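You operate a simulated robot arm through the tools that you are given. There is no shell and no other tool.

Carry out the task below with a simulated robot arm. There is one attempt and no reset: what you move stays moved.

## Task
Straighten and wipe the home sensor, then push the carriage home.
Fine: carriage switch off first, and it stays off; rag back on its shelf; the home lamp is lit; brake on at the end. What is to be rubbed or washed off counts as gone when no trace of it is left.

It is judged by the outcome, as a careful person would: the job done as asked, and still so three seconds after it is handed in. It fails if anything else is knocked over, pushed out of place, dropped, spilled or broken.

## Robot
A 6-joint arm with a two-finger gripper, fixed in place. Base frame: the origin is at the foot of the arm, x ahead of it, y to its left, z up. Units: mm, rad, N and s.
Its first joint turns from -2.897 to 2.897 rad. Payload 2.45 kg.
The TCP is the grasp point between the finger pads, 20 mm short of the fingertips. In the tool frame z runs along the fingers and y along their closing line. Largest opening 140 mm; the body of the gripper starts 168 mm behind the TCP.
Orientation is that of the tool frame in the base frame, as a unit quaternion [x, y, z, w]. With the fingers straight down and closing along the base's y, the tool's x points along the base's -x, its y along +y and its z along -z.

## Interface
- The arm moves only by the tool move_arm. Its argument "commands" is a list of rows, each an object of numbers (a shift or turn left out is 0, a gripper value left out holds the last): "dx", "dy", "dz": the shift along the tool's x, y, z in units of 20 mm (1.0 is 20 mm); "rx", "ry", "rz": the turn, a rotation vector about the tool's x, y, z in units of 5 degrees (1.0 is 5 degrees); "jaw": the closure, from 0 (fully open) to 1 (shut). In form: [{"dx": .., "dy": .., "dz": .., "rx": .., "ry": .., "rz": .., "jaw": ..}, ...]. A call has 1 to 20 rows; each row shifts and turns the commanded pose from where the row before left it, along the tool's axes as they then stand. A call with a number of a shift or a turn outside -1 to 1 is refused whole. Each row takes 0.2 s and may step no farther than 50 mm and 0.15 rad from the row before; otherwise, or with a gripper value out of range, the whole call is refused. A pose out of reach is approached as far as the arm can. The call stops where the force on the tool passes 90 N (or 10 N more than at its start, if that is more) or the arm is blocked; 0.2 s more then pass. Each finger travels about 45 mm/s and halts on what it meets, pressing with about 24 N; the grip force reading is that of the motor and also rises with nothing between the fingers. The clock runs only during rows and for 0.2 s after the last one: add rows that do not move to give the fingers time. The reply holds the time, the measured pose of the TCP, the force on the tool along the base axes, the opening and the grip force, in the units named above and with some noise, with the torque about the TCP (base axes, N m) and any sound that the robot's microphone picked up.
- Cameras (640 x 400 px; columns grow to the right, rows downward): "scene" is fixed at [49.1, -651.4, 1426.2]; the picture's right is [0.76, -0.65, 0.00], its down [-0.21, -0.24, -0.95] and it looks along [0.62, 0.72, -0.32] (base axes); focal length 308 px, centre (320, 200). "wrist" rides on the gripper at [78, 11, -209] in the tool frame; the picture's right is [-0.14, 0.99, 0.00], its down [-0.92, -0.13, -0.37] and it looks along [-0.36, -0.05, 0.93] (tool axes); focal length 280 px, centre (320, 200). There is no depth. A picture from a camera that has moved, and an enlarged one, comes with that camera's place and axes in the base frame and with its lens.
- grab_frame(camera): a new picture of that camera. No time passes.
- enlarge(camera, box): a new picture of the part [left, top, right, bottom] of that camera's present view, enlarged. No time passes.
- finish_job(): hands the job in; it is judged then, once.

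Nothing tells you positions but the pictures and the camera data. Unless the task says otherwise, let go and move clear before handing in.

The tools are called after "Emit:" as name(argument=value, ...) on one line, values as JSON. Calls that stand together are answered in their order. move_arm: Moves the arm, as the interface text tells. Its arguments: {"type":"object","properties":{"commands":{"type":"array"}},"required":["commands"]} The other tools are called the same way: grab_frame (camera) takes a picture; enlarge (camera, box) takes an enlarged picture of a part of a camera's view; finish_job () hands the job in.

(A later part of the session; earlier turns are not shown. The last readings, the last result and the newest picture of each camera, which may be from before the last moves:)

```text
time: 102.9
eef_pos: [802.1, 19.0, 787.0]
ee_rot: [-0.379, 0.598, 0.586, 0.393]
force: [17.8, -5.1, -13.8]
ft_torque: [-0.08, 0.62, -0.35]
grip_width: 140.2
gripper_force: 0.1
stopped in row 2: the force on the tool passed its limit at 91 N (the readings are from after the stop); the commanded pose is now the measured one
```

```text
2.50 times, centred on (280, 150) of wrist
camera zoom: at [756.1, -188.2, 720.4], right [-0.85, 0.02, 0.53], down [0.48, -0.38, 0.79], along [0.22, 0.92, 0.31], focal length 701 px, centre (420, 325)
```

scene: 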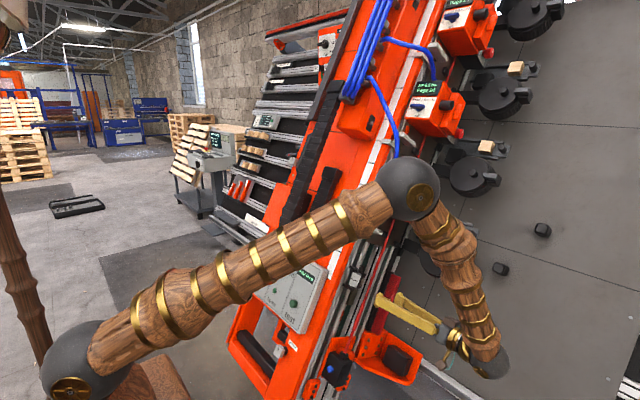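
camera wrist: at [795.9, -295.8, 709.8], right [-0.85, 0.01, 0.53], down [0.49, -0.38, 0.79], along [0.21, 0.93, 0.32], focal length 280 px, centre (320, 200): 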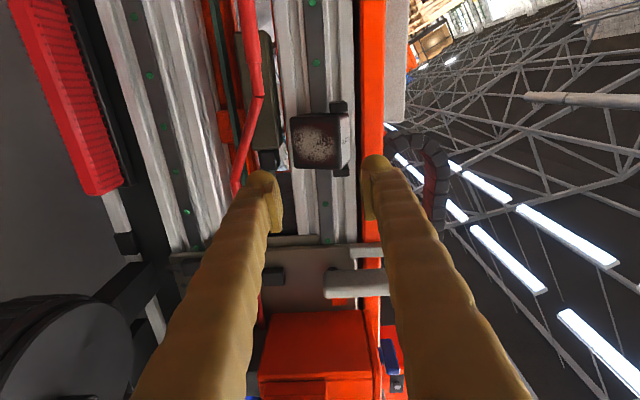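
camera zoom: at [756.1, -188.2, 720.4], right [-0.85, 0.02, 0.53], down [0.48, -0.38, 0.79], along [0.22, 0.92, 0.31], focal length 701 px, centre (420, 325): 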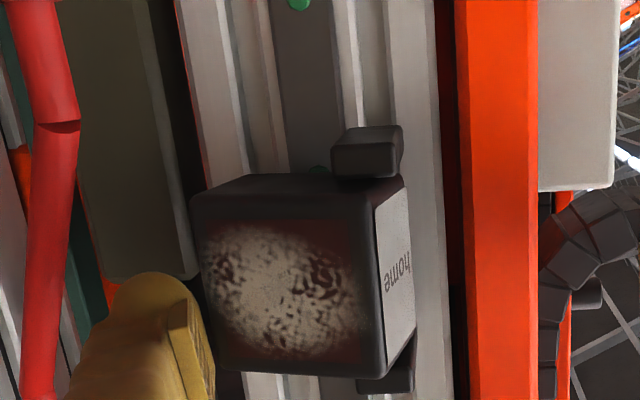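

Emit:
move_arm(commands=[{"dz": -0.08, "dy": 0.06}, {"dz": -0.08, "dy": 0.04}, {"dz": -0.06, "dy": 0.02}])

Emit:
enlarge(camera="wrist", box=[180, 70, 380, 230])

Emit:
enlarge(camera="scene", box=[335, 255, 375, 300])

```text
time: 103.7
eef_pos: [799.4, 15.5, 787.8]
ee_rot: [-0.379, 0.599, 0.585, 0.394]
force: [68.3, -24.4, -34.5]
ft_torque: [-0.46, 1.22, -1.77]
grip_width: 140.4
gripper_force: 0.1
```

```text
2.50 times, centred on (280, 150) of wrist
camera zoom: at [754.1, -193.5, 721.3], right [-0.85, 0.03, 0.52], down [0.48, -0.38, 0.79], along [0.22, 0.92, 0.31], focal length 701 px, centre (420, 325)
```

zoom: 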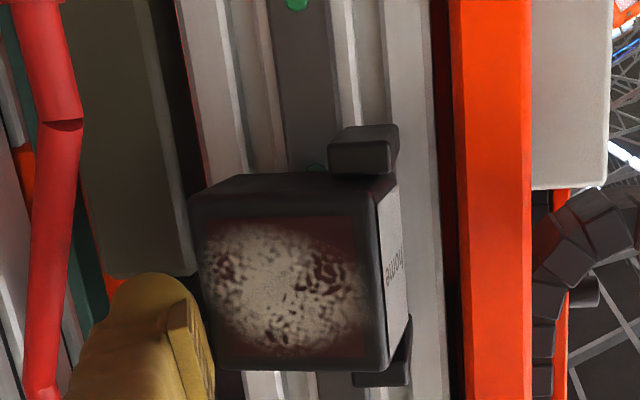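

```text
8.89 times, centred on (355, 278) of scene
camera zoom: at [49.1, -651.4, 1426.2], right [0.76, -0.65, 0.0], down [-0.21, -0.24, -0.95], along [0.62, 0.72, -0.32], focal length 2740 px, centre (9, -489)
```

zoom: 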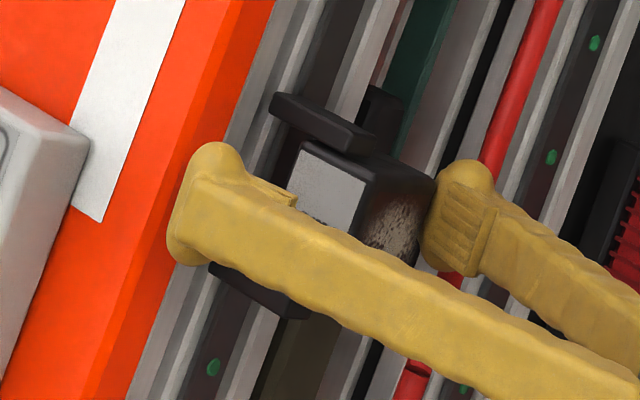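

Nearly square. A little more, then release and check.

Emit:
move_arm(commands=[{"dz": -0.1}, {"dz": -0.08, "dy": 0.04}, {"dz": -0.06, "dy": 0.03}])

Emit:
enlarge(camera="wrist", box=[180, 70, 380, 230])

Emit:
enlarge(camera="scene", box=[335, 255, 375, 300])

```text
time: 104.5
eef_pos: [798.2, 8.7, 788.3]
ee_rot: [-0.379, 0.598, 0.586, 0.395]
force: [76.2, -34.4, -27.5]
ft_torque: [-0.8, 0.61, -2.44]
grip_width: 140.4
gripper_force: 0.0
```

```text
2.50 times, centred on (280, 150) of wrist
camera zoom: at [752.6, -197.9, 721.7], right [-0.85, 0.03, 0.52], down [0.48, -0.38, 0.79], along [0.22, 0.92, 0.31], focal length 701 px, centre (420, 325)
```

zoom: 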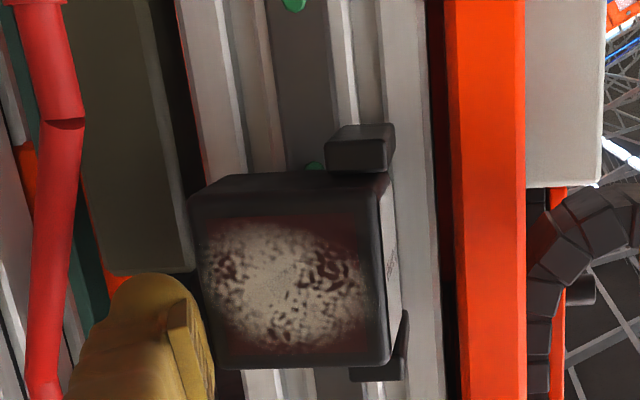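

```text
8.89 times, centred on (355, 278) of scene
camera zoom: at [49.1, -651.4, 1426.2], right [0.76, -0.65, 0.0], down [-0.21, -0.24, -0.95], along [0.62, 0.72, -0.32], focal length 2740 px, centre (9, -489)
```

zoom: 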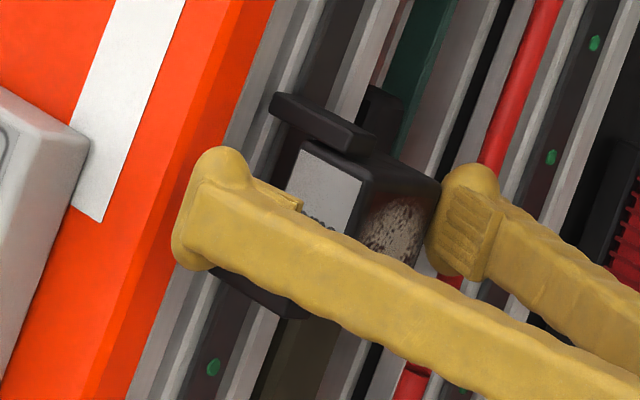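

That looks about square. Releasing and backing out to measure.

Emit:
move_arm(commands=[{"dy": -0.35}, {"dz": -1}, {"dz": -1}, {"dz": -1}, {"dz": -1}, {"dz": -1}])

Emit:
enlarge(camera="wrist", box=[200, 50, 360, 200])

Emit:
enlarge(camera="scene", box=[340, 265, 370, 290])

```text
time: 105.9
eef_pos: [800.9, -89.1, 787.3]
ee_rot: [-0.38, 0.597, 0.587, 0.393]
force: [0.3, 0.0, -0.5]
ft_torque: [-0.02, -0.01, -0.03]
grip_width: 139.9
gripper_force: 0.1
```

```text
2.67 times, centred on (280, 125) of wrist
camera zoom: at [755.8, -296.3, 720.0], right [-0.85, 0.02, 0.52], down [0.48, -0.38, 0.79], along [0.22, 0.93, 0.31], focal length 748 px, centre (427, 400)
```

zoom: 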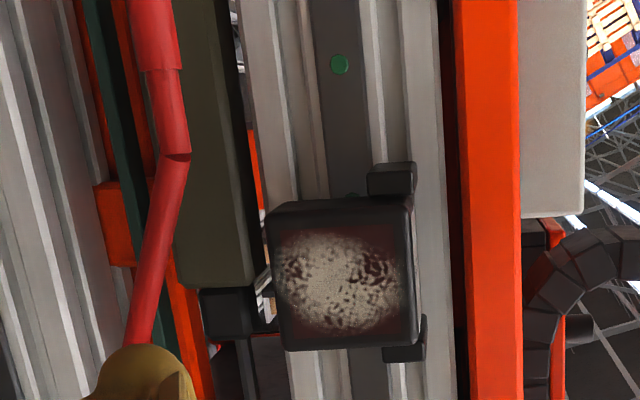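

```text
16.00 times, centred on (355, 278) of scene
camera zoom: at [49.1, -651.4, 1426.2], right [0.76, -0.65, 0.0], down [-0.21, -0.24, -0.95], along [0.62, 0.72, -0.32], focal length 4932 px, centre (-240, -1040)
```

zoom: 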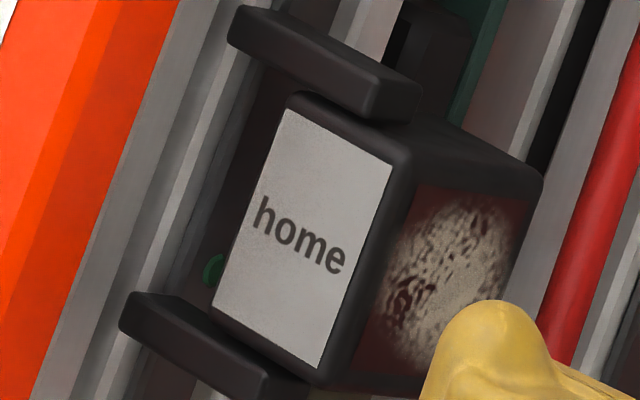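

Emit:
enlarge(camera="wrist", box=[255, 115, 325, 190])

Emit:
enlarge(camera="scene", box=[330, 255, 380, 295])

```text
5.33 times, centred on (290, 152) of wrist
camera zoom: at [755.8, -296.3, 720.0], right [-0.85, 0.02, 0.52], down [0.48, -0.38, 0.79], along [0.22, 0.93, 0.31], focal length 1495 px, centre (480, 453)
```

zoom: 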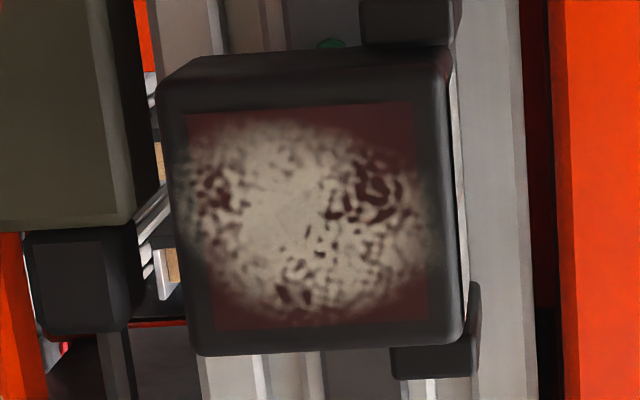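

```text
10.00 times, centred on (355, 275) of scene
camera zoom: at [49.1, -651.4, 1426.2], right [0.76, -0.65, 0.0], down [-0.21, -0.24, -0.95], along [0.62, 0.72, -0.32], focal length 3083 px, centre (-30, -550)
```

zoom: 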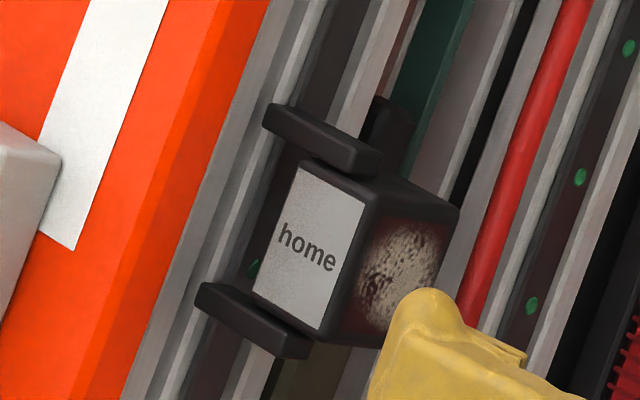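

The sensor is now square to within a degree or two, and its lens (dark red plate) carries a beige smudge. Next I'll fetch the rag from Shelf 1: retreat, restore the downward tool pose and rise.

Emit:
move_arm(commands=[{"dz": -1}, {"dz": -1}, {"dz": -1}, {"rz": 0.962}, {"rz": 0.962}, {"rz": 0.962}, {"rz": 0.962}, {"rz": 0.962}, {"rz": 0.962}, {"rz": 0.962}, {"rz": 0.962}, {"rz": 0.962}, {"rx": 1}, {"rx": 1}, {"rx": 1}, {"rx": 1}, {"rx": 1}, {"rx": 1}, {"rx": 1}, {"rx": 1}])

Emit:
move_arm(commands=[{"rx": 1}, {"rx": 1}, {"rx": 1}, {"rx": 1}, {"rx": 1}, {"rx": 1}, {"rx": 1}, {"rx": 1}, {"rx": 1}, {"rx": 1}, {"dz": -1}, {"dz": -1}, {"dz": -1}, {"dz": -1}, {"dz": -1}, {"dz": -1}, {"dz": -1}])

Emit:
grab_frame(camera="scene")

```text
time: 110.1
eef_pos: [800.1, -149.1, 786.5]
ee_rot: [-0.073, 0.89, 0.411, 0.186]
force: [0.1, -0.1, 0.8]
ft_torque: [0.0, -0.04, 0.01]
grip_width: 140.0
gripper_force: 0.0
```

```text
time: 113.7
eef_pos: [743.9, -148.1, 916.4]
ee_rot: [0.013, 0.98, -0.004, 0.199]
force: [-0.2, 0.0, -0.1]
ft_torque: [-0.02, -0.04, 0.02]
grip_width: 140.2
gripper_force: 0.0
```

```text
taken
```

scene: 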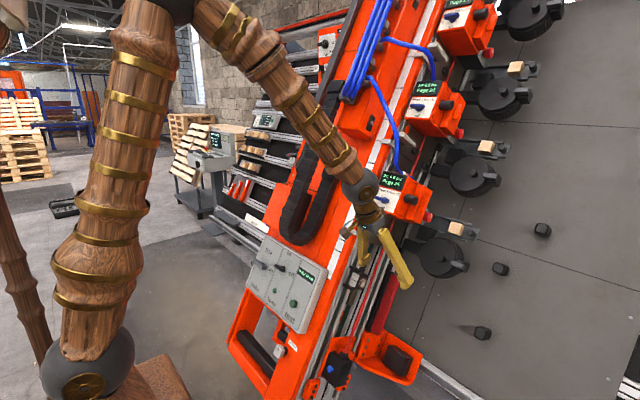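

Emit:
move_arm(commands=[{"dx": 0.922, "dz": -0.386}, {"dx": 0.922, "dz": -0.386}, {"dx": 0.922, "dz": -0.386}, {"dx": 0.922, "dz": -0.386, "dy": 1}, {"dx": 0.922, "dz": -0.386, "dy": 1}, {"dx": 0.922, "dz": -0.386, "dy": 1}, {"dx": 0.922, "dz": -0.386, "dy": 1}, {"dy": 1}, {"dy": 1}, {"dy": 1}, {"dy": 1}, {"dy": 1}, {"dy": 1}, {"dy": 1}, {"dy": 1}, {"dy": 1}, {"dy": 1}, {"dy": 1}, {"dy": 1}, {"dy": 1}])

Emit:
move_arm(commands=[{"dy": 1}, {"dy": 1}, {"dy": 1}, {"dy": 1}, {"dy": 1}, {"dy": 1}, {"dy": 1}, {"dy": 1}, {"dy": 1}, {"dy": 1}, {"dy": 1}, {"dy": 1}, {"dy": 1}, {"dy": 1}, {"dy": 1}, {"dy": 1}, {"dy": 1}])

Emit:
grab_frame(camera="wrist")

Emit:
grab_frame(camera="scene")

```text
time: 117.6
eef_pos: [611.8, 156.9, 915.9]
ee_rot: [0.014, 0.98, -0.005, 0.199]
force: [-17.6, -39.3, 25.7]
ft_torque: [2.12, -0.4, 0.73]
grip_width: 119.9
gripper_force: 0.0
stopped in row 19: the force on the tool passed its limit at 116 N (the readings are from after the stop); the commanded pose is now the measured one
```

```text
time: 117.9
eef_pos: [610.2, 159.8, 915.8]
ee_rot: [0.016, 0.98, -0.007, 0.199]
force: [-13.9, -46.1, 25.6]
ft_torque: [1.95, -0.21, 0.34]
grip_width: 114.4
gripper_force: 0.0
stopped in row 1: the force on the tool passed its limit at 114 N (the readings are from after the stop); the commanded pose is now the measured one
```

```text
taken
camera wrist: at [459.7, 177.8, 1078.9], right [0.16, 0.99, 0.05], down [0.7, -0.15, 0.7], along [0.7, -0.08, -0.71], focal length 280 px, centre (320, 200)
```

wrist: 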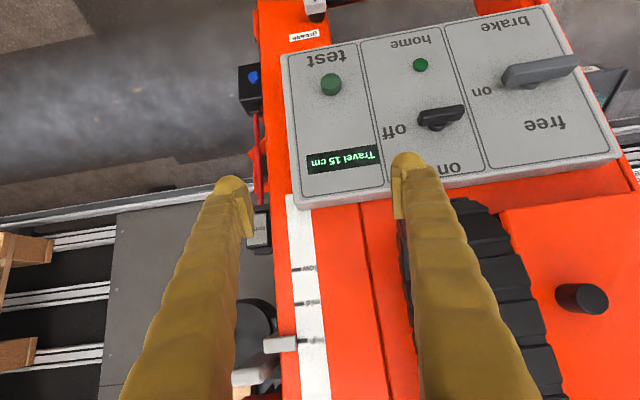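

```text
taken
```

scene: 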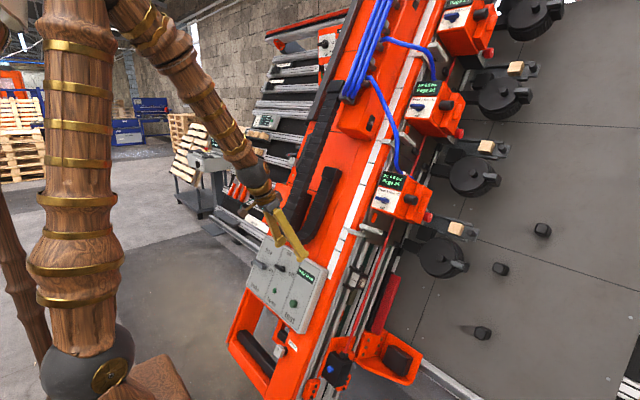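

The open finger met the outer leg of the chain. I'll back off, narrow the jaws, go upright, and pass further out.

Emit:
move_arm(commands=[{"dy": -1, "jaw": 0.6}, {"dy": -0.5, "dz": -1}, {"dx": 0.922, "dz": -0.386}, {"dx": 0.922, "dz": -0.386, "ry": 1}, {"dx": 0.922, "dz": -0.3, "ry": 1}, {"dx": 1, "dz": -0.2, "ry": 1}, {"dx": 1, "dz": -0.1, "ry": 1}, {"dx": 1, "ry": 0.5}, {"dx": 1}])

Emit:
grab_frame(camera="wrist")

Emit:
enlarge(camera="scene", box=[220, 100, 380, 280])

```text
time: 119.9
eef_pos: [464.3, 138.4, 931.6]
ee_rot: [0.017, 1.0, -0.002, 0.003]
force: [0.2, 0.1, 0.2]
ft_torque: [0.04, 0.01, 0.04]
grip_width: 56.0
gripper_force: 0.1
```

```text
taken
camera wrist: at [385.7, 153.0, 1140.5], right [0.17, 0.99, 0.0], down [0.91, -0.16, 0.38], along [0.37, -0.07, -0.93], focal length 280 px, centre (320, 200)
```

wrist: 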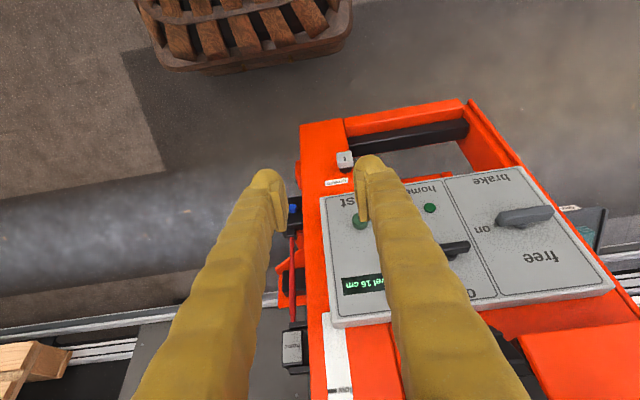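

```text
2.22 times, centred on (300, 190) of scene
camera zoom: at [49.1, -651.4, 1426.2], right [0.76, -0.65, 0.0], down [-0.21, -0.24, -0.95], along [0.62, 0.72, -0.32], focal length 685 px, centre (364, 222)
```

zoom: 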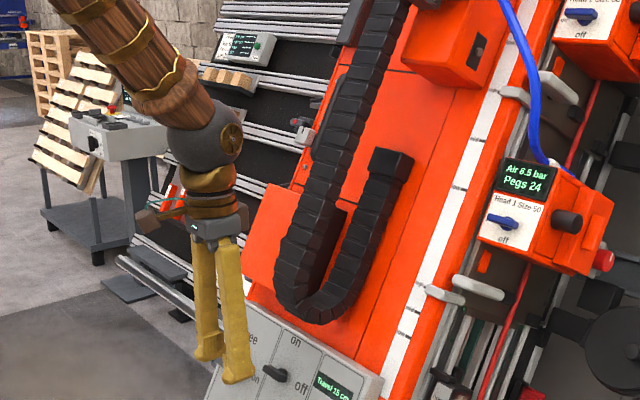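

Clear. Now over to the shelf side at this safe distance.

Emit:
move_arm(commands=[{"dy": 1}, {"dy": 1}, {"dy": 1}, {"dy": 1}, {"dy": 1}, {"dy": 1}, {"dy": 1}, {"dy": 1}, {"dy": 1}, {"dy": 1}, {"dy": 1}, {"dy": 1}, {"dy": 1}, {"dy": 1}, {"dy": 1}, {"dy": 1}, {"dy": 1}, {"dy": 1}, {"dy": 1}, {"dy": 1}])

Emit:
grab_frame(camera="wrist")

```text
time: 124.1
eef_pos: [476.5, 535.2, 930.6]
ee_rot: [0.016, 1.0, -0.003, 0.004]
force: [-0.4, 1.1, -0.3]
ft_torque: [-0.03, 0.01, -0.01]
grip_width: 56.0
gripper_force: 0.0
```

```text
taken
camera wrist: at [398.2, 550.7, 1138.6], right [0.17, 0.99, 0.0], down [0.91, -0.16, 0.38], along [0.37, -0.07, -0.93], focal length 280 px, centre (320, 200)
```

wrist: 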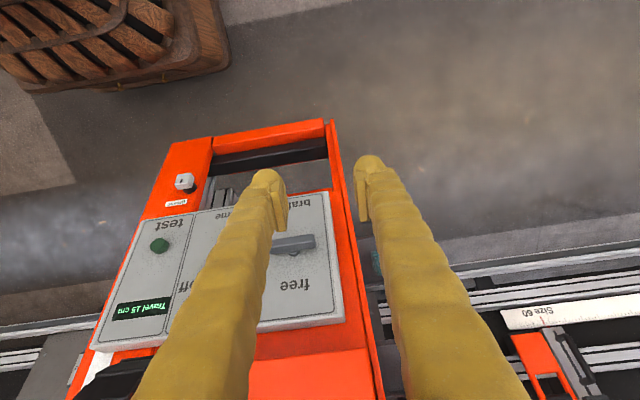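

Emit:
move_arm(commands=[{"dy": 1, "jaw": 0}, {"dy": 1}, {"dy": 1}, {"dx": -1, "dy": 1}, {"dx": -1}, {"dx": -1}, {"dx": -1}, {"dx": -1}])

Emit:
grab_frame(camera="wrist")

```text
time: 125.9
eef_pos: [579.2, 614.3, 930.7]
ee_rot: [0.015, 1.0, -0.002, 0.005]
force: [0.2, 0.2, -0.6]
ft_torque: [-0.04, 0.02, 0.01]
grip_width: 139.9
gripper_force: 0.1
```

```text
taken
camera wrist: at [500.4, 628.7, 1139.0], right [0.17, 0.99, 0.0], down [0.91, -0.15, 0.38], along [0.37, -0.07, -0.93], focal length 280 px, centre (320, 200)
```

wrist: 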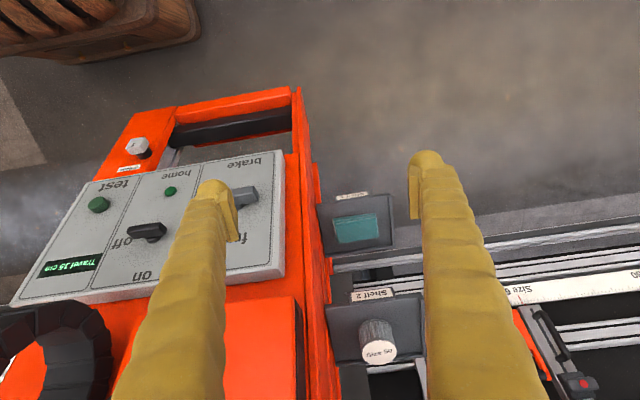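

Emit:
enlarge(camera="wrist", box=[300, 170, 420, 260])

Emit:
enlarge(camera="wrist", box=[310, 260, 440, 380])

Emit:
grab_frame(camera="scene")

```text
4.44 times, centred on (360, 215) of wrist
camera zoom: at [500.4, 628.7, 1139.0], right [0.17, 0.99, 0.0], down [0.91, -0.15, 0.38], along [0.37, -0.07, -0.93], focal length 1246 px, centre (142, 133)
```

zoom: 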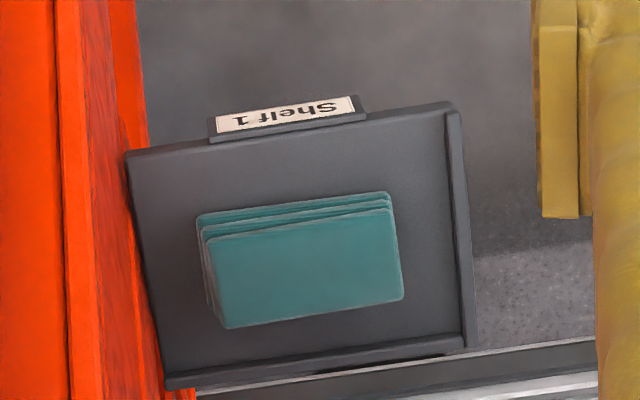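

```text
3.33 times, centred on (375, 320) of wrist
camera zoom: at [500.4, 628.7, 1139.0], right [0.17, 0.99, 0.0], down [0.91, -0.15, 0.38], along [0.37, -0.07, -0.93], focal length 935 px, centre (137, -200)
```

zoom: 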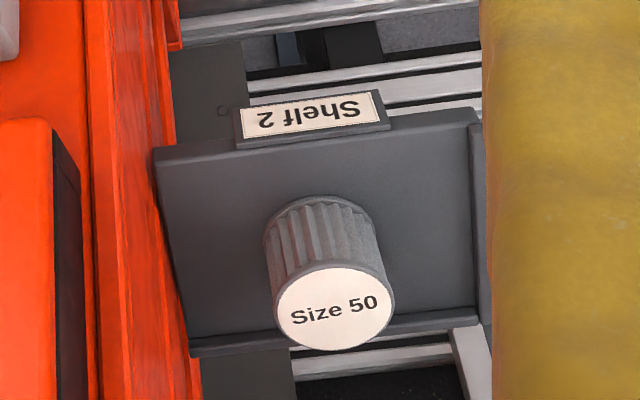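

```text
taken
```

scene: 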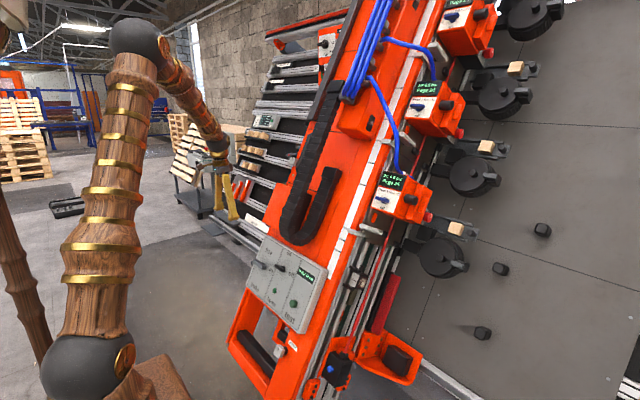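

Shelf 1's rag is a folded stack about 90×52×22 mm at x≈781–833, y≈612–702, top z≈583; shelf 2 (front x≈850, z≈740) is above and behind. I'll move above the rag and check reach and alignment.

Emit:
move_arm(commands=[{"dx": -1, "dy": 0.5, "rx": -0.2, "rz": 0.05}, {"dx": -1, "dy": 0.5, "rx": -0.15}, {"dx": -1, "dy": 0.5}, {"dx": -1, "dy": 0.5}, {"dx": -1}, {"dx": -1}, {"dx": -1}, {"dx": -1}, {"dx": -1}, {"dx": -1}, {"dx": -0.8}])

Emit:
grab_frame(camera="wrist")

Emit:
grab_frame(camera="scene")

```text
time: 127.9
eef_pos: [747.2, 647.5, 932.4]
ee_rot: [0.021, 1.0, 0.01, -0.004]
force: [-17.7, -1.9, 14.2]
ft_torque: [-1.36, -0.2, -1.7]
grip_width: 140.1
gripper_force: 0.1
stopped in row 10: the force on the tool passed its limit at 131 N (the readings are from after the stop); the commanded pose is now the measured one
```

```text
taken
camera wrist: at [671.7, 658.1, 1141.3], right [0.18, 0.98, 0.02], down [0.92, -0.17, 0.36], along [0.36, -0.05, -0.93], focal length 280 px, centre (320, 200)
```

wrist: 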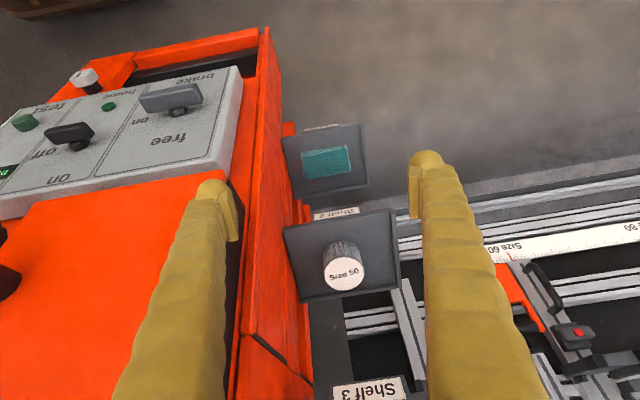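

```text
taken
```

scene: 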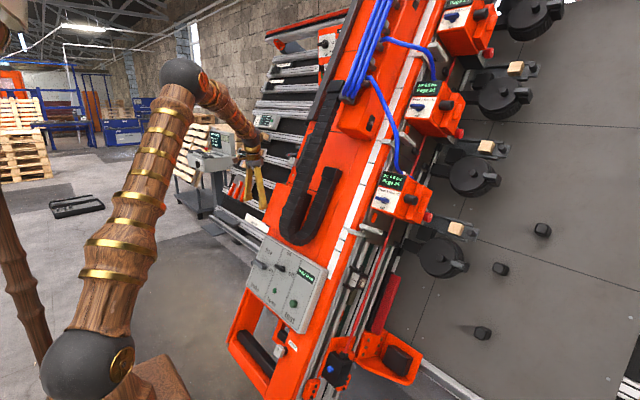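

The open left finger touched the orange cover. I'll back off a bit, narrow the jaws to ~100 mm and shift away from the beam before continuing.

Emit:
move_arm(commands=[{"dx": 1, "jaw": 0.3}, {"dy": 0.6}, {}, {"dx": -1}, {"dx": -1}, {"dx": -1}])

Emit:
grab_frame(camera="wrist")

```text
time: 129.3
eef_pos: [789.2, 658.2, 932.1]
ee_rot: [0.02, 1.0, 0.011, -0.004]
force: [0.2, 0.7, -0.1]
ft_torque: [-0.02, 0.01, -0.02]
grip_width: 98.0
gripper_force: 0.0
```

```text
taken
camera wrist: at [713.4, 668.7, 1141.2], right [0.18, 0.98, 0.02], down [0.92, -0.17, 0.36], along [0.36, -0.05, -0.93], focal length 280 px, centre (320, 200)
```

wrist: 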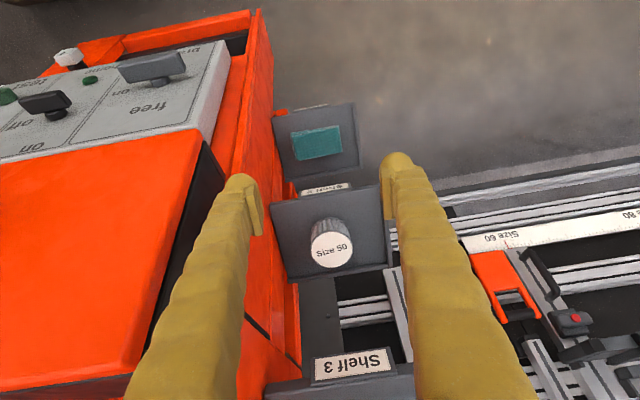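

Aligned over the rag column, clear of shelf 2. Correcting a small yaw and descending to just above the rag.

Emit:
move_arm(commands=[{"dx": -0.7, "rz": -0.46, "rx": 0.25}, {"dz": 1}, {"dz": 1}, {"dz": 1}, {"dz": 1}, {"dz": 1}, {"dz": 1}, {"dz": 1}, {"dz": 1}, {"dz": 1}, {"dz": 1}, {"dz": 1}, {"dz": 1}, {"dz": 1}])

Emit:
grab_frame(camera="wrist")

Emit:
enlarge(camera="scene", box=[180, 150, 320, 270])

```text
time: 132.3
eef_pos: [799.5, 657.3, 670.0]
ee_rot: [0.0, 1.0, 0.0, -0.005]
force: [0.1, 0.1, -0.1]
ft_torque: [0.04, 0.05, -0.04]
grip_width: 98.2
gripper_force: 0.0
```

```text
taken
camera wrist: at [724.0, 669.2, 879.3], right [0.14, 0.99, 0.0], down [0.92, -0.13, 0.36], along [0.36, -0.05, -0.93], focal length 280 px, centre (320, 200)
```

wrist: 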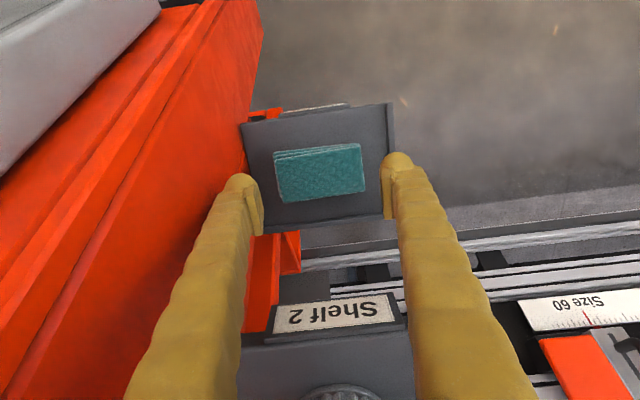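

```text
3.33 times, centred on (250, 210) of scene
camera zoom: at [49.1, -651.4, 1426.2], right [0.76, -0.65, 0.0], down [-0.21, -0.24, -0.95], along [0.62, 0.72, -0.32], focal length 1028 px, centre (553, 167)
```

zoom: 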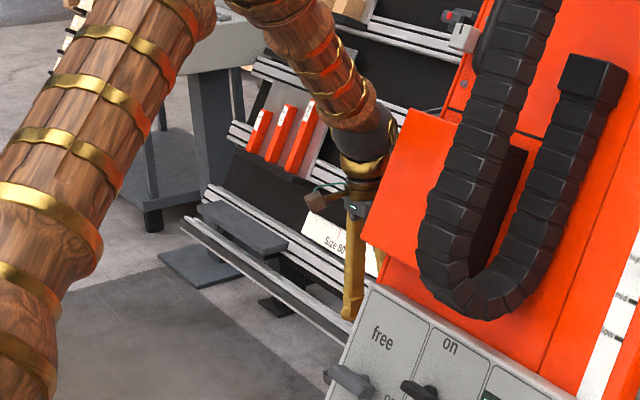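

Emit:
enlarge(camera="wrist", box=[230, 100, 420, 240])

```text
2.86 times, centred on (325, 170) of wrist
camera zoom: at [724.0, 669.2, 879.3], right [0.14, 0.99, 0.0], down [0.92, -0.13, 0.36], along [0.36, -0.05, -0.93], focal length 801 px, centre (306, 286)
```

zoom: 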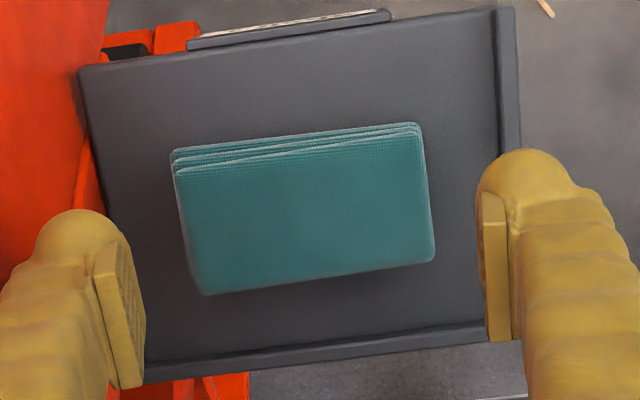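

Emit:
move_arm(commands=[{"dx": -0.35, "dy": -0.08, "dz": 1, "jaw": 0.307}, {"dz": 1}, {"dz": 0.75}])

Emit:
enlarge(camera="wrist", box=[230, 80, 420, 220])

```text
time: 133.1
eef_pos: [806.8, 653.8, 615.0]
ee_rot: [0.0, 1.0, -0.001, -0.004]
force: [0.4, 0.4, 0.1]
ft_torque: [0.06, 0.01, -0.02]
grip_width: 96.8
gripper_force: 0.0
```

```text
2.86 times, centred on (325, 150) of wrist
camera zoom: at [731.3, 666.1, 824.3], right [0.14, 0.99, 0.0], down [0.92, -0.13, 0.36], along [0.36, -0.05, -0.93], focal length 801 px, centre (306, 343)
```

zoom: 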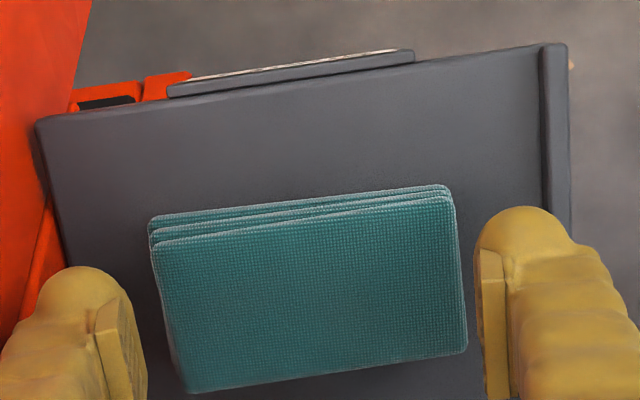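

Emit:
move_arm(commands=[{"dz": 0.6}, {"dz": 0.55}, {}])

Emit:
enlarge(camera="wrist", box=[230, 80, 420, 220])

Emit:
enlarge(camera="scene", box=[220, 180, 300, 260])

```text
time: 133.9
eef_pos: [806.4, 655.8, 596.3]
ee_rot: [0.0, 1.0, 0.001, -0.002]
force: [-11.3, 3.5, 79.5]
ft_torque: [-4.1, -0.03, -0.54]
grip_width: 101.5
gripper_force: 3.6
```

```text
2.86 times, centred on (325, 150) of wrist
camera zoom: at [731.1, 667.8, 805.3], right [0.14, 0.99, 0.0], down [0.92, -0.13, 0.37], along [0.36, -0.05, -0.93], focal length 801 px, centre (306, 343)
```

zoom: 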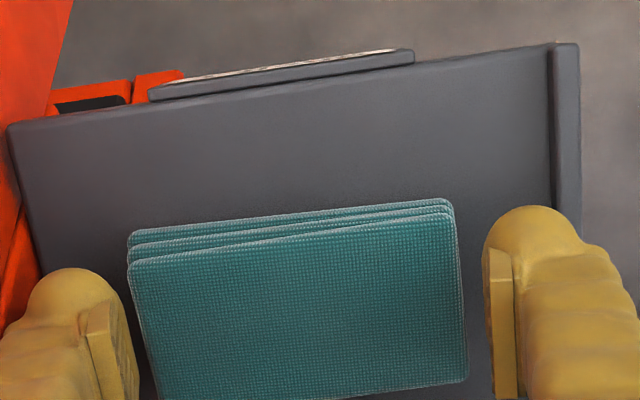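

```text
5.00 times, centred on (260, 220) of scene
camera zoom: at [49.1, -651.4, 1426.2], right [0.76, -0.65, 0.0], down [-0.21, -0.24, -0.95], along [0.62, 0.72, -0.32], focal length 1541 px, centre (620, 100)
```

zoom: 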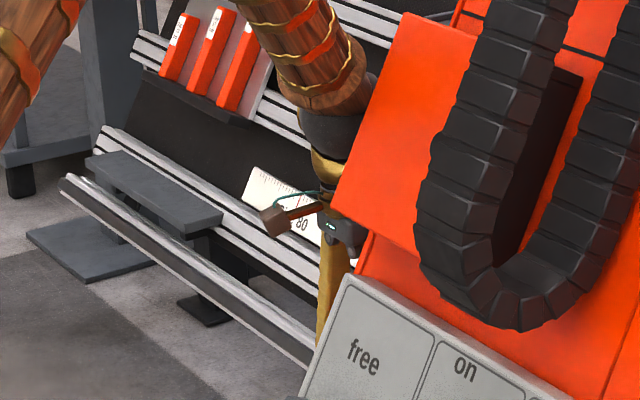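

The left finger is landing on the rag's edge. Lifting a little, shifting 2 mm and opening slightly more.

Emit:
move_arm(commands=[{"dz": -0.6}, {"dy": -0.2, "jaw": 0.275}, {}, {"dz": 0.3}, {"dz": 0.2}, {"dz": 0.15}])

Emit:
enlarge(camera="wrist", box=[230, 80, 420, 220])

```text
time: 135.3
eef_pos: [806.0, 651.1, 590.0]
ee_rot: [0.0, 1.0, -0.001, -0.004]
force: [-1.1, 0.0, 0.2]
ft_torque: [-0.02, 0.0, 0.04]
grip_width: 101.4
gripper_force: 0.1
```

```text
2.86 times, centred on (325, 150) of wrist
camera zoom: at [730.5, 662.5, 801.0], right [0.14, 0.99, 0.0], down [0.92, -0.13, 0.36], along [0.36, -0.05, -0.93], focal length 801 px, centre (306, 343)
```

zoom: 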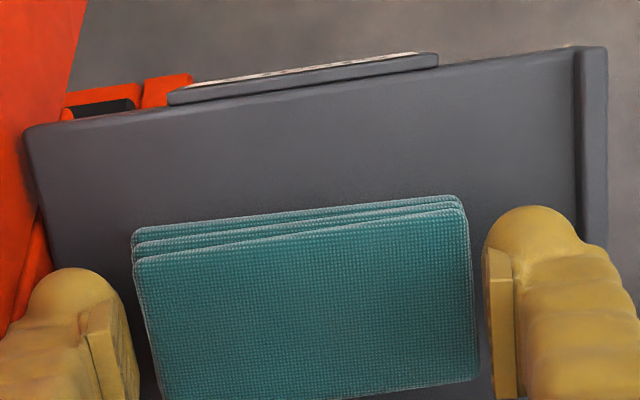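

No contact now, tips just below the rag's top. A few mm lower, then close on it.

Emit:
move_arm(commands=[{"dz": 0.15}, {"jaw": 0.4}, {"jaw": 0.6}, {"jaw": 1}, {}, {}])

Emit:
enlarge(camera="wrist", box=[230, 80, 420, 220])

```text
time: 136.7
eef_pos: [806.3, 650.2, 589.1]
ee_rot: [0.0, 1.0, -0.001, -0.003]
force: [0.0, -0.3, 3.8]
ft_torque: [0.03, -0.04, -0.02]
grip_width: 98.6
gripper_force: 23.8
```

```text
2.86 times, centred on (325, 150) of wrist
camera zoom: at [731.3, 662.7, 798.3], right [0.14, 0.99, 0.0], down [0.92, -0.13, 0.36], along [0.36, -0.05, -0.93], focal length 801 px, centre (306, 343)
```

zoom: 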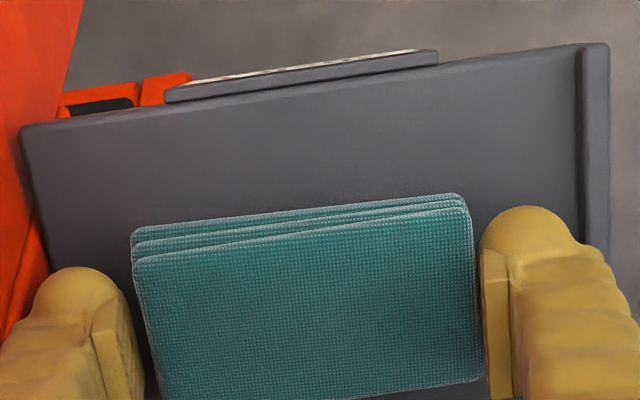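

Gripped at 98.6 mm. Lifting gently and checking.

Emit:
move_arm(commands=[{"dz": -0.3}, {"dz": -0.5}, {"dz": -0.7}, {"dz": -1}])

Emit:
grab_frame(camera="wrist")

```text
time: 137.7
eef_pos: [806.5, 650.1, 638.3]
ee_rot: [0.0, 1.0, -0.001, -0.003]
force: [1.1, -0.3, -1.2]
ft_torque: [0.0, 0.0, 0.04]
grip_width: 98.7
gripper_force: 24.3
```

```text
taken
camera wrist: at [731.4, 662.4, 847.3], right [0.14, 0.99, 0.0], down [0.92, -0.13, 0.36], along [0.36, -0.05, -0.93], focal length 280 px, centre (320, 200)
```

wrist: 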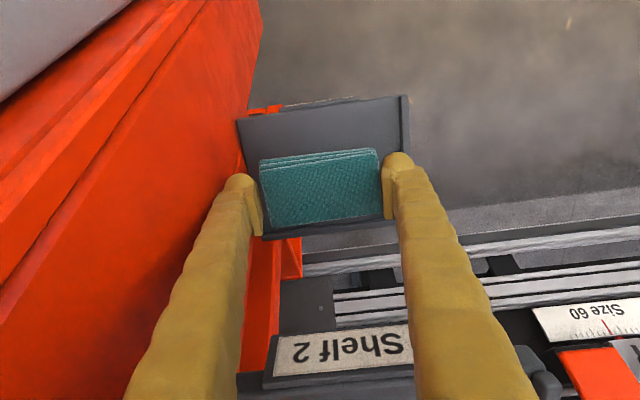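

The rag is held. Retracing: up, out from the beam, then across.

Emit:
move_arm(commands=[{"dz": -1}, {"dz": -1}, {"dz": -1}, {"dz": -1}, {"dz": -1}, {"dz": -1}, {"dz": -1}, {"dz": -1}, {"dz": -1}, {"dz": -1}, {"dz": -1}, {"dz": -1}, {"dz": -1}, {"dz": -1}, {"dz": -0.7}])

Emit:
move_arm(commands=[{"dx": 1}, {"dx": 1}, {"dx": 1}, {"dx": 1}, {"dx": 1}, {"dx": 1}, {"dx": 1}, {"dx": 1}, {"dx": 1}, {"dx": 1}, {"dx": 1}, {"dx": 1}, {"dx": 1}, {"dx": 1}, {"dx": 1}, {"dx": 1}, {"dx": 0.8}])

Emit:
grab_frame(camera="wrist")

```text
time: 140.9
eef_pos: [808.9, 651.4, 933.0]
ee_rot: [0.001, 1.0, 0.0, -0.004]
force: [-0.6, -0.2, -0.6]
ft_torque: [-0.01, 0.0, -0.01]
grip_width: 98.5
gripper_force: 23.6
```

```text
time: 144.5
eef_pos: [473.2, 652.0, 933.4]
ee_rot: [0.0, 1.0, 0.0, -0.004]
force: [-0.1, 0.5, -0.4]
ft_torque: [-0.01, 0.01, -0.01]
grip_width: 98.8
gripper_force: 24.2
```

```text
taken
camera wrist: at [397.1, 664.1, 1144.3], right [0.14, 0.99, 0.0], down [0.92, -0.13, 0.36], along [0.36, -0.05, -0.93], focal length 280 px, centre (320, 200)
```

wrist: 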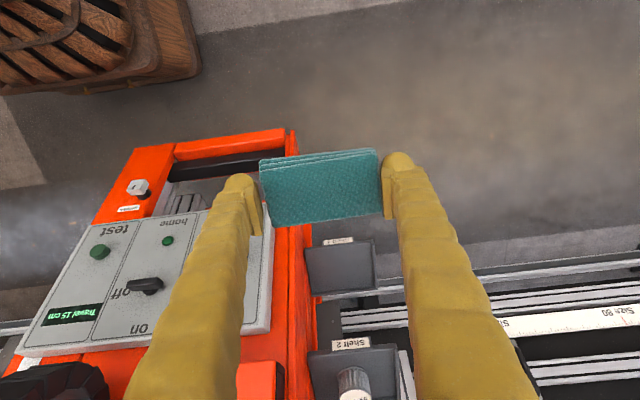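

Emit:
move_arm(commands=[{"dy": -1}, {"dy": -1}, {"dy": -1}, {"dy": -1}, {"dy": -1}, {"dy": -1}, {"dy": -1}, {"dy": -1}, {"dy": -1}, {"dy": -1}, {"dy": -1}, {"dy": -1}, {"dy": -1}, {"dy": -1}, {"dy": -1}, {"dy": -1}, {"dy": -1}, {"dy": -1}, {"dy": -1}, {"dy": -1}])

Emit:
move_arm(commands=[{"dy": -1}, {"dy": -1}, {"dy": -1}, {"dy": -1}, {"dy": -1}, {"dy": -1}, {"dy": -1}, {"dy": -1}, {"dy": -1}, {"dy": -1}, {"dy": -1, "dx": -1}, {"dy": -1, "dx": -1}, {"dy": -1, "dx": -1}, {"dy": -1, "dx": -1}, {"dy": -1, "dx": -1}, {"dy": -1, "dx": -1}, {"dy": -1, "dx": -1}, {"dy": -1, "dx": -1}, {"dy": -1}, {"dy": -1}])

Emit:
grab_frame(camera="scene")

Emit:
grab_frame(camera="wrist")

```text
time: 148.7
eef_pos: [473.2, 250.6, 934.6]
ee_rot: [0.0, 1.0, -0.001, -0.003]
force: [0.2, -0.3, -0.2]
ft_torque: [-0.03, 0.02, 0.03]
grip_width: 98.9
gripper_force: 23.8
```

```text
time: 152.9
eef_pos: [634.2, -147.6, 934.7]
ee_rot: [0.0, 1.0, -0.001, -0.004]
force: [-0.7, -0.1, -0.6]
ft_torque: [-0.02, -0.01, -0.01]
grip_width: 98.8
gripper_force: 24.2
```

```text
taken
```

scene: 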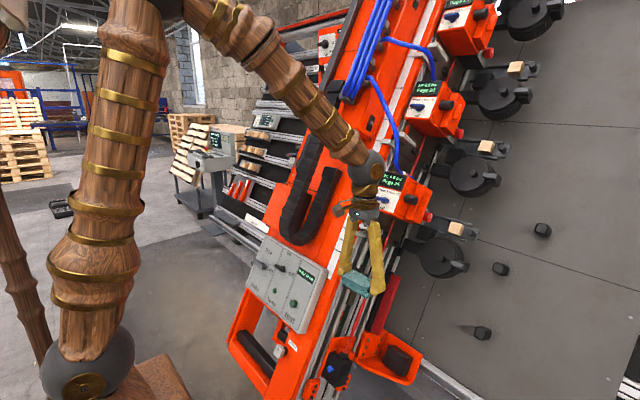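

```text
taken
camera wrist: at [558.3, -135.7, 1144.4], right [0.14, 0.99, 0.0], down [0.92, -0.13, 0.36], along [0.36, -0.05, -0.93], focal length 280 px, centre (320, 200)
```

wrist: 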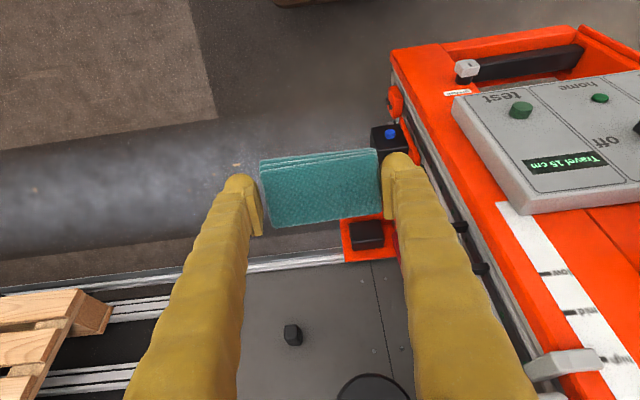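

Rag secure. Down and forward to beside the sensor, further out in -y, then rotate the tool to point at the lens.

Emit:
move_arm(commands=[{"dx": -1, "dz": 1, "dy": -0.5}, {"dx": -1, "dz": 1, "dy": -0.5}, {"dx": -1, "dz": 1, "dy": -0.5}, {"dx": -1, "dz": 1, "dy": -0.5}, {"dx": -1, "dz": 1}, {"dx": -1, "dz": 1}, {"dx": -1, "dz": 1}, {"dx": -1, "dz": 1}])

Emit:
move_arm(commands=[{"rx": -1}, {"rx": -1}, {"rx": -1}, {"rx": -1}, {"rx": -1}, {"rx": -1}, {"rx": -1}, {"rx": -1}, {"rx": -1}, {"rx": -1}, {"rx": -1}, {"rx": -1}, {"rx": -1}, {"rx": -1}, {"rx": -1}, {"rx": -1}, {"rx": -1}, {"rx": -1}])

Emit:
grab_frame(camera="scene")

Emit:
grab_frame(camera="wrist")

```text
time: 154.7
eef_pos: [791.1, -188.2, 774.5]
ee_rot: [0.0, 1.0, -0.001, -0.004]
force: [-0.2, 0.3, -0.6]
ft_torque: [-0.02, 0.03, 0.02]
grip_width: 98.8
gripper_force: 23.6
```

```text
time: 158.5
eef_pos: [791.2, -189.2, 775.5]
ee_rot: [0.003, 0.707, 0.707, -0.002]
force: [0.3, -0.4, -0.5]
ft_torque: [-0.05, -0.03, 0.0]
grip_width: 98.4
gripper_force: 24.1
```

```text
taken
```

scene: 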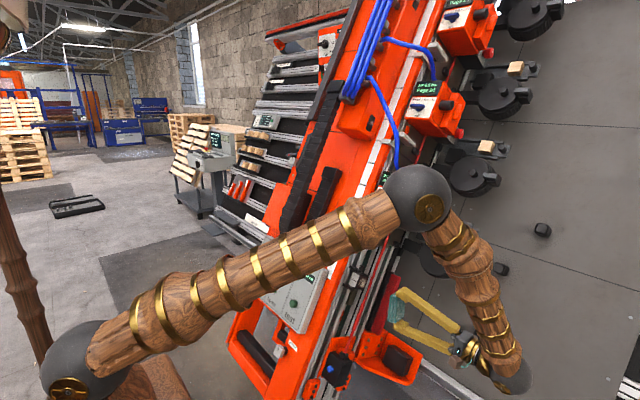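

```text
taken
camera wrist: at [714.7, -397.9, 786.4], right [0.14, 0.0, 0.99], down [0.92, -0.37, -0.13], along [0.37, 0.93, -0.05], focal length 280 px, centre (320, 200)
```

wrist: 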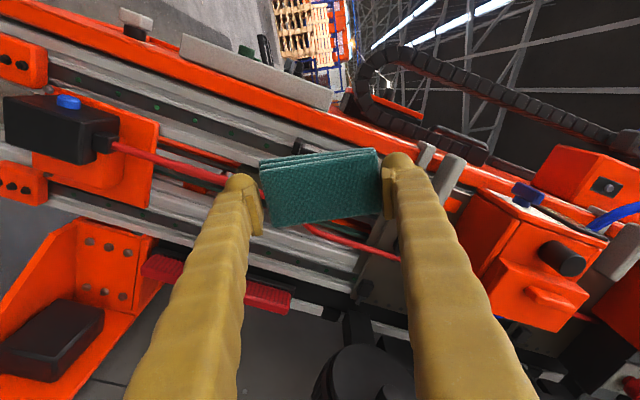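

Emit:
move_arm(commands=[{"rz": 0.956}, {"rz": 0.956}, {"rz": 0.956}, {"rz": 0.956}, {"rz": 0.956}])

Emit:
grab_frame(camera="wrist")

Emit:
enlarge(camera="scene", box=[320, 230, 480, 360])

```text
time: 159.7
eef_pos: [792.5, -189.0, 772.4]
ee_rot: [0.149, 0.692, 0.69, -0.148]
force: [0.2, 0.4, -0.2]
ft_torque: [-0.02, -0.03, 0.02]
grip_width: 98.5
gripper_force: 23.6
```

```text
taken
camera wrist: at [726.0, -397.4, 815.8], right [0.53, 0.0, 0.85], down [0.79, -0.37, -0.5], along [0.31, 0.93, -0.2], focal length 280 px, centre (320, 200)
```

wrist: 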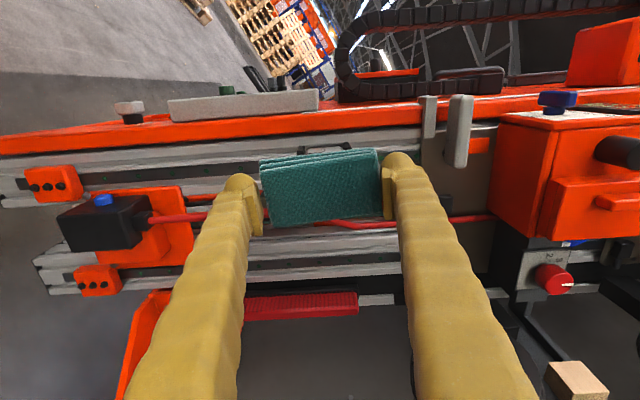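

```text
3.08 times, centred on (400, 295) of scene
camera zoom: at [49.1, -651.4, 1426.2], right [0.76, -0.65, 0.0], down [-0.21, -0.24, -0.95], along [0.62, 0.72, -0.32], focal length 948 px, centre (74, -92)
```

zoom: 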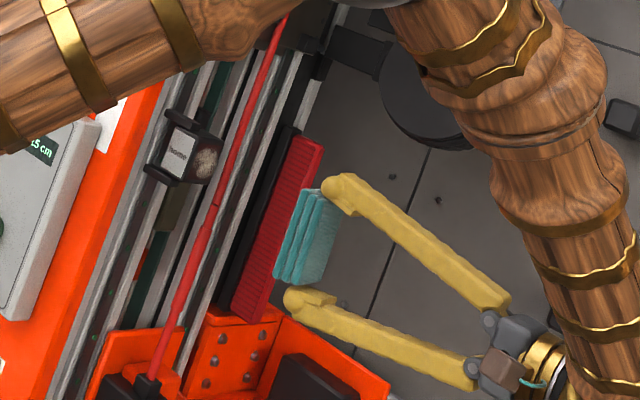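

Aligned: the jaws are along the beam with the rag facing the lens. Centering on the lens (≈[828,4,758]) and approaching.

Emit:
move_arm(commands=[{"dx": -0.9, "dy": 0.1}, {"dx": -0.9}, {"dz": 1}, {"dz": 1}, {"dz": 1}, {"dz": 1}, {"dz": 1}, {"dz": 1}, {"dz": 0.5}])

Emit:
grab_frame(camera="wrist")

Emit:
enlarge(camera="scene", box=[320, 240, 400, 310])

```text
time: 161.7
eef_pos: [825.4, -58.8, 761.0]
ee_rot: [0.149, 0.692, 0.691, -0.148]
force: [0.7, 0.2, -0.5]
ft_torque: [-0.03, 0.03, -0.02]
grip_width: 98.4
gripper_force: 24.0
```

```text
taken
camera wrist: at [760.1, -267.3, 802.7], right [0.53, 0.0, 0.85], down [0.79, -0.37, -0.5], along [0.31, 0.93, -0.2], focal length 280 px, centre (320, 200)
```

wrist: 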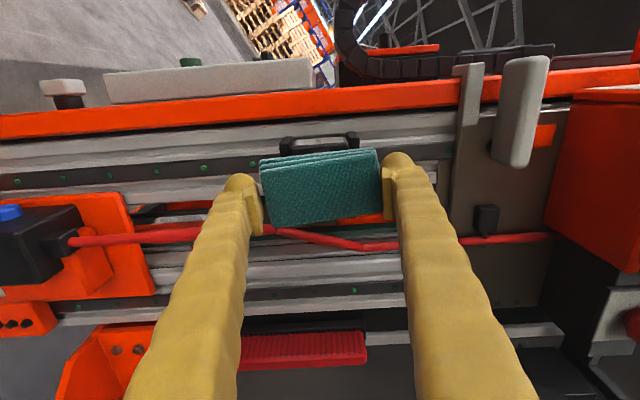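

```text
5.71 times, centred on (360, 275) of scene
camera zoom: at [49.1, -651.4, 1426.2], right [0.76, -0.65, 0.0], down [-0.21, -0.24, -0.95], along [0.62, 0.72, -0.32], focal length 1762 px, centre (91, -229)
```

zoom: 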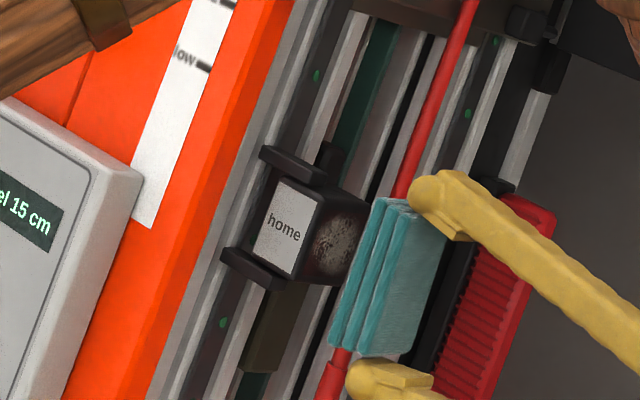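

Rag is well ahead of the fingertips and lines up with the lens. Advancing slowly to contact.

Emit:
move_arm(commands=[{"dz": 0.4}, {"dz": 0.2}, {"dz": 0.1}, {"dz": 0.1}, {"dz": 0.1}])

Emit:
enlarge(camera="scene", box=[320, 240, 400, 310])

```text
time: 162.9
eef_pos: [825.5, -40.3, 760.1]
ee_rot: [0.149, 0.692, 0.691, -0.149]
force: [0.3, -0.7, -0.3]
ft_torque: [-0.02, 0.04, 0.03]
grip_width: 98.8
gripper_force: 24.4
```

```text
5.71 times, centred on (360, 275) of scene
camera zoom: at [49.1, -651.4, 1426.2], right [0.76, -0.65, 0.0], down [-0.21, -0.24, -0.95], along [0.62, 0.72, -0.32], focal length 1762 px, centre (91, -229)
```

zoom: 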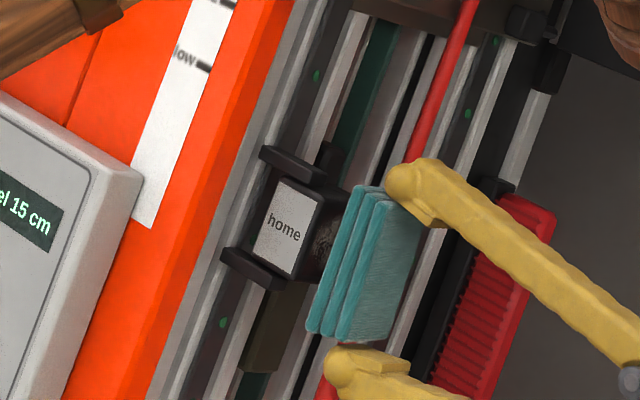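

Emit:
move_arm(commands=[{"dz": 0.15}, {"dz": 0.1}, {"dz": 0.1}, {"dz": 0.05}, {"dz": 0.05}])

Emit:
enlarge(camera="scene", box=[320, 240, 400, 310])

```text
time: 164.1
eef_pos: [825.7, -31.3, 759.6]
ee_rot: [0.149, 0.692, 0.691, -0.148]
force: [-1.0, -0.3, -0.5]
ft_torque: [-0.02, -0.04, -0.01]
grip_width: 98.5
gripper_force: 24.2
```

```text
5.71 times, centred on (360, 275) of scene
camera zoom: at [49.1, -651.4, 1426.2], right [0.76, -0.65, 0.0], down [-0.21, -0.24, -0.95], along [0.62, 0.72, -0.32], focal length 1762 px, centre (91, -229)
```

zoom: 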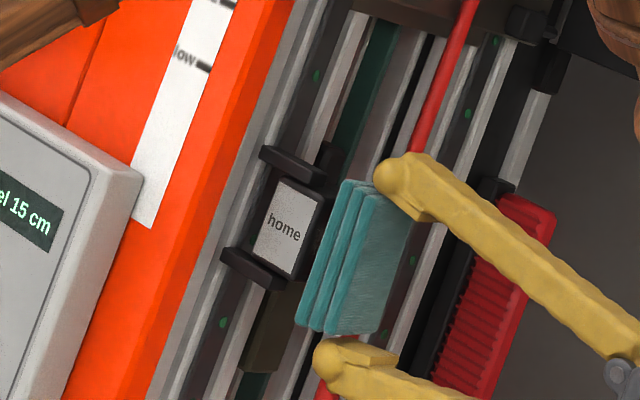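

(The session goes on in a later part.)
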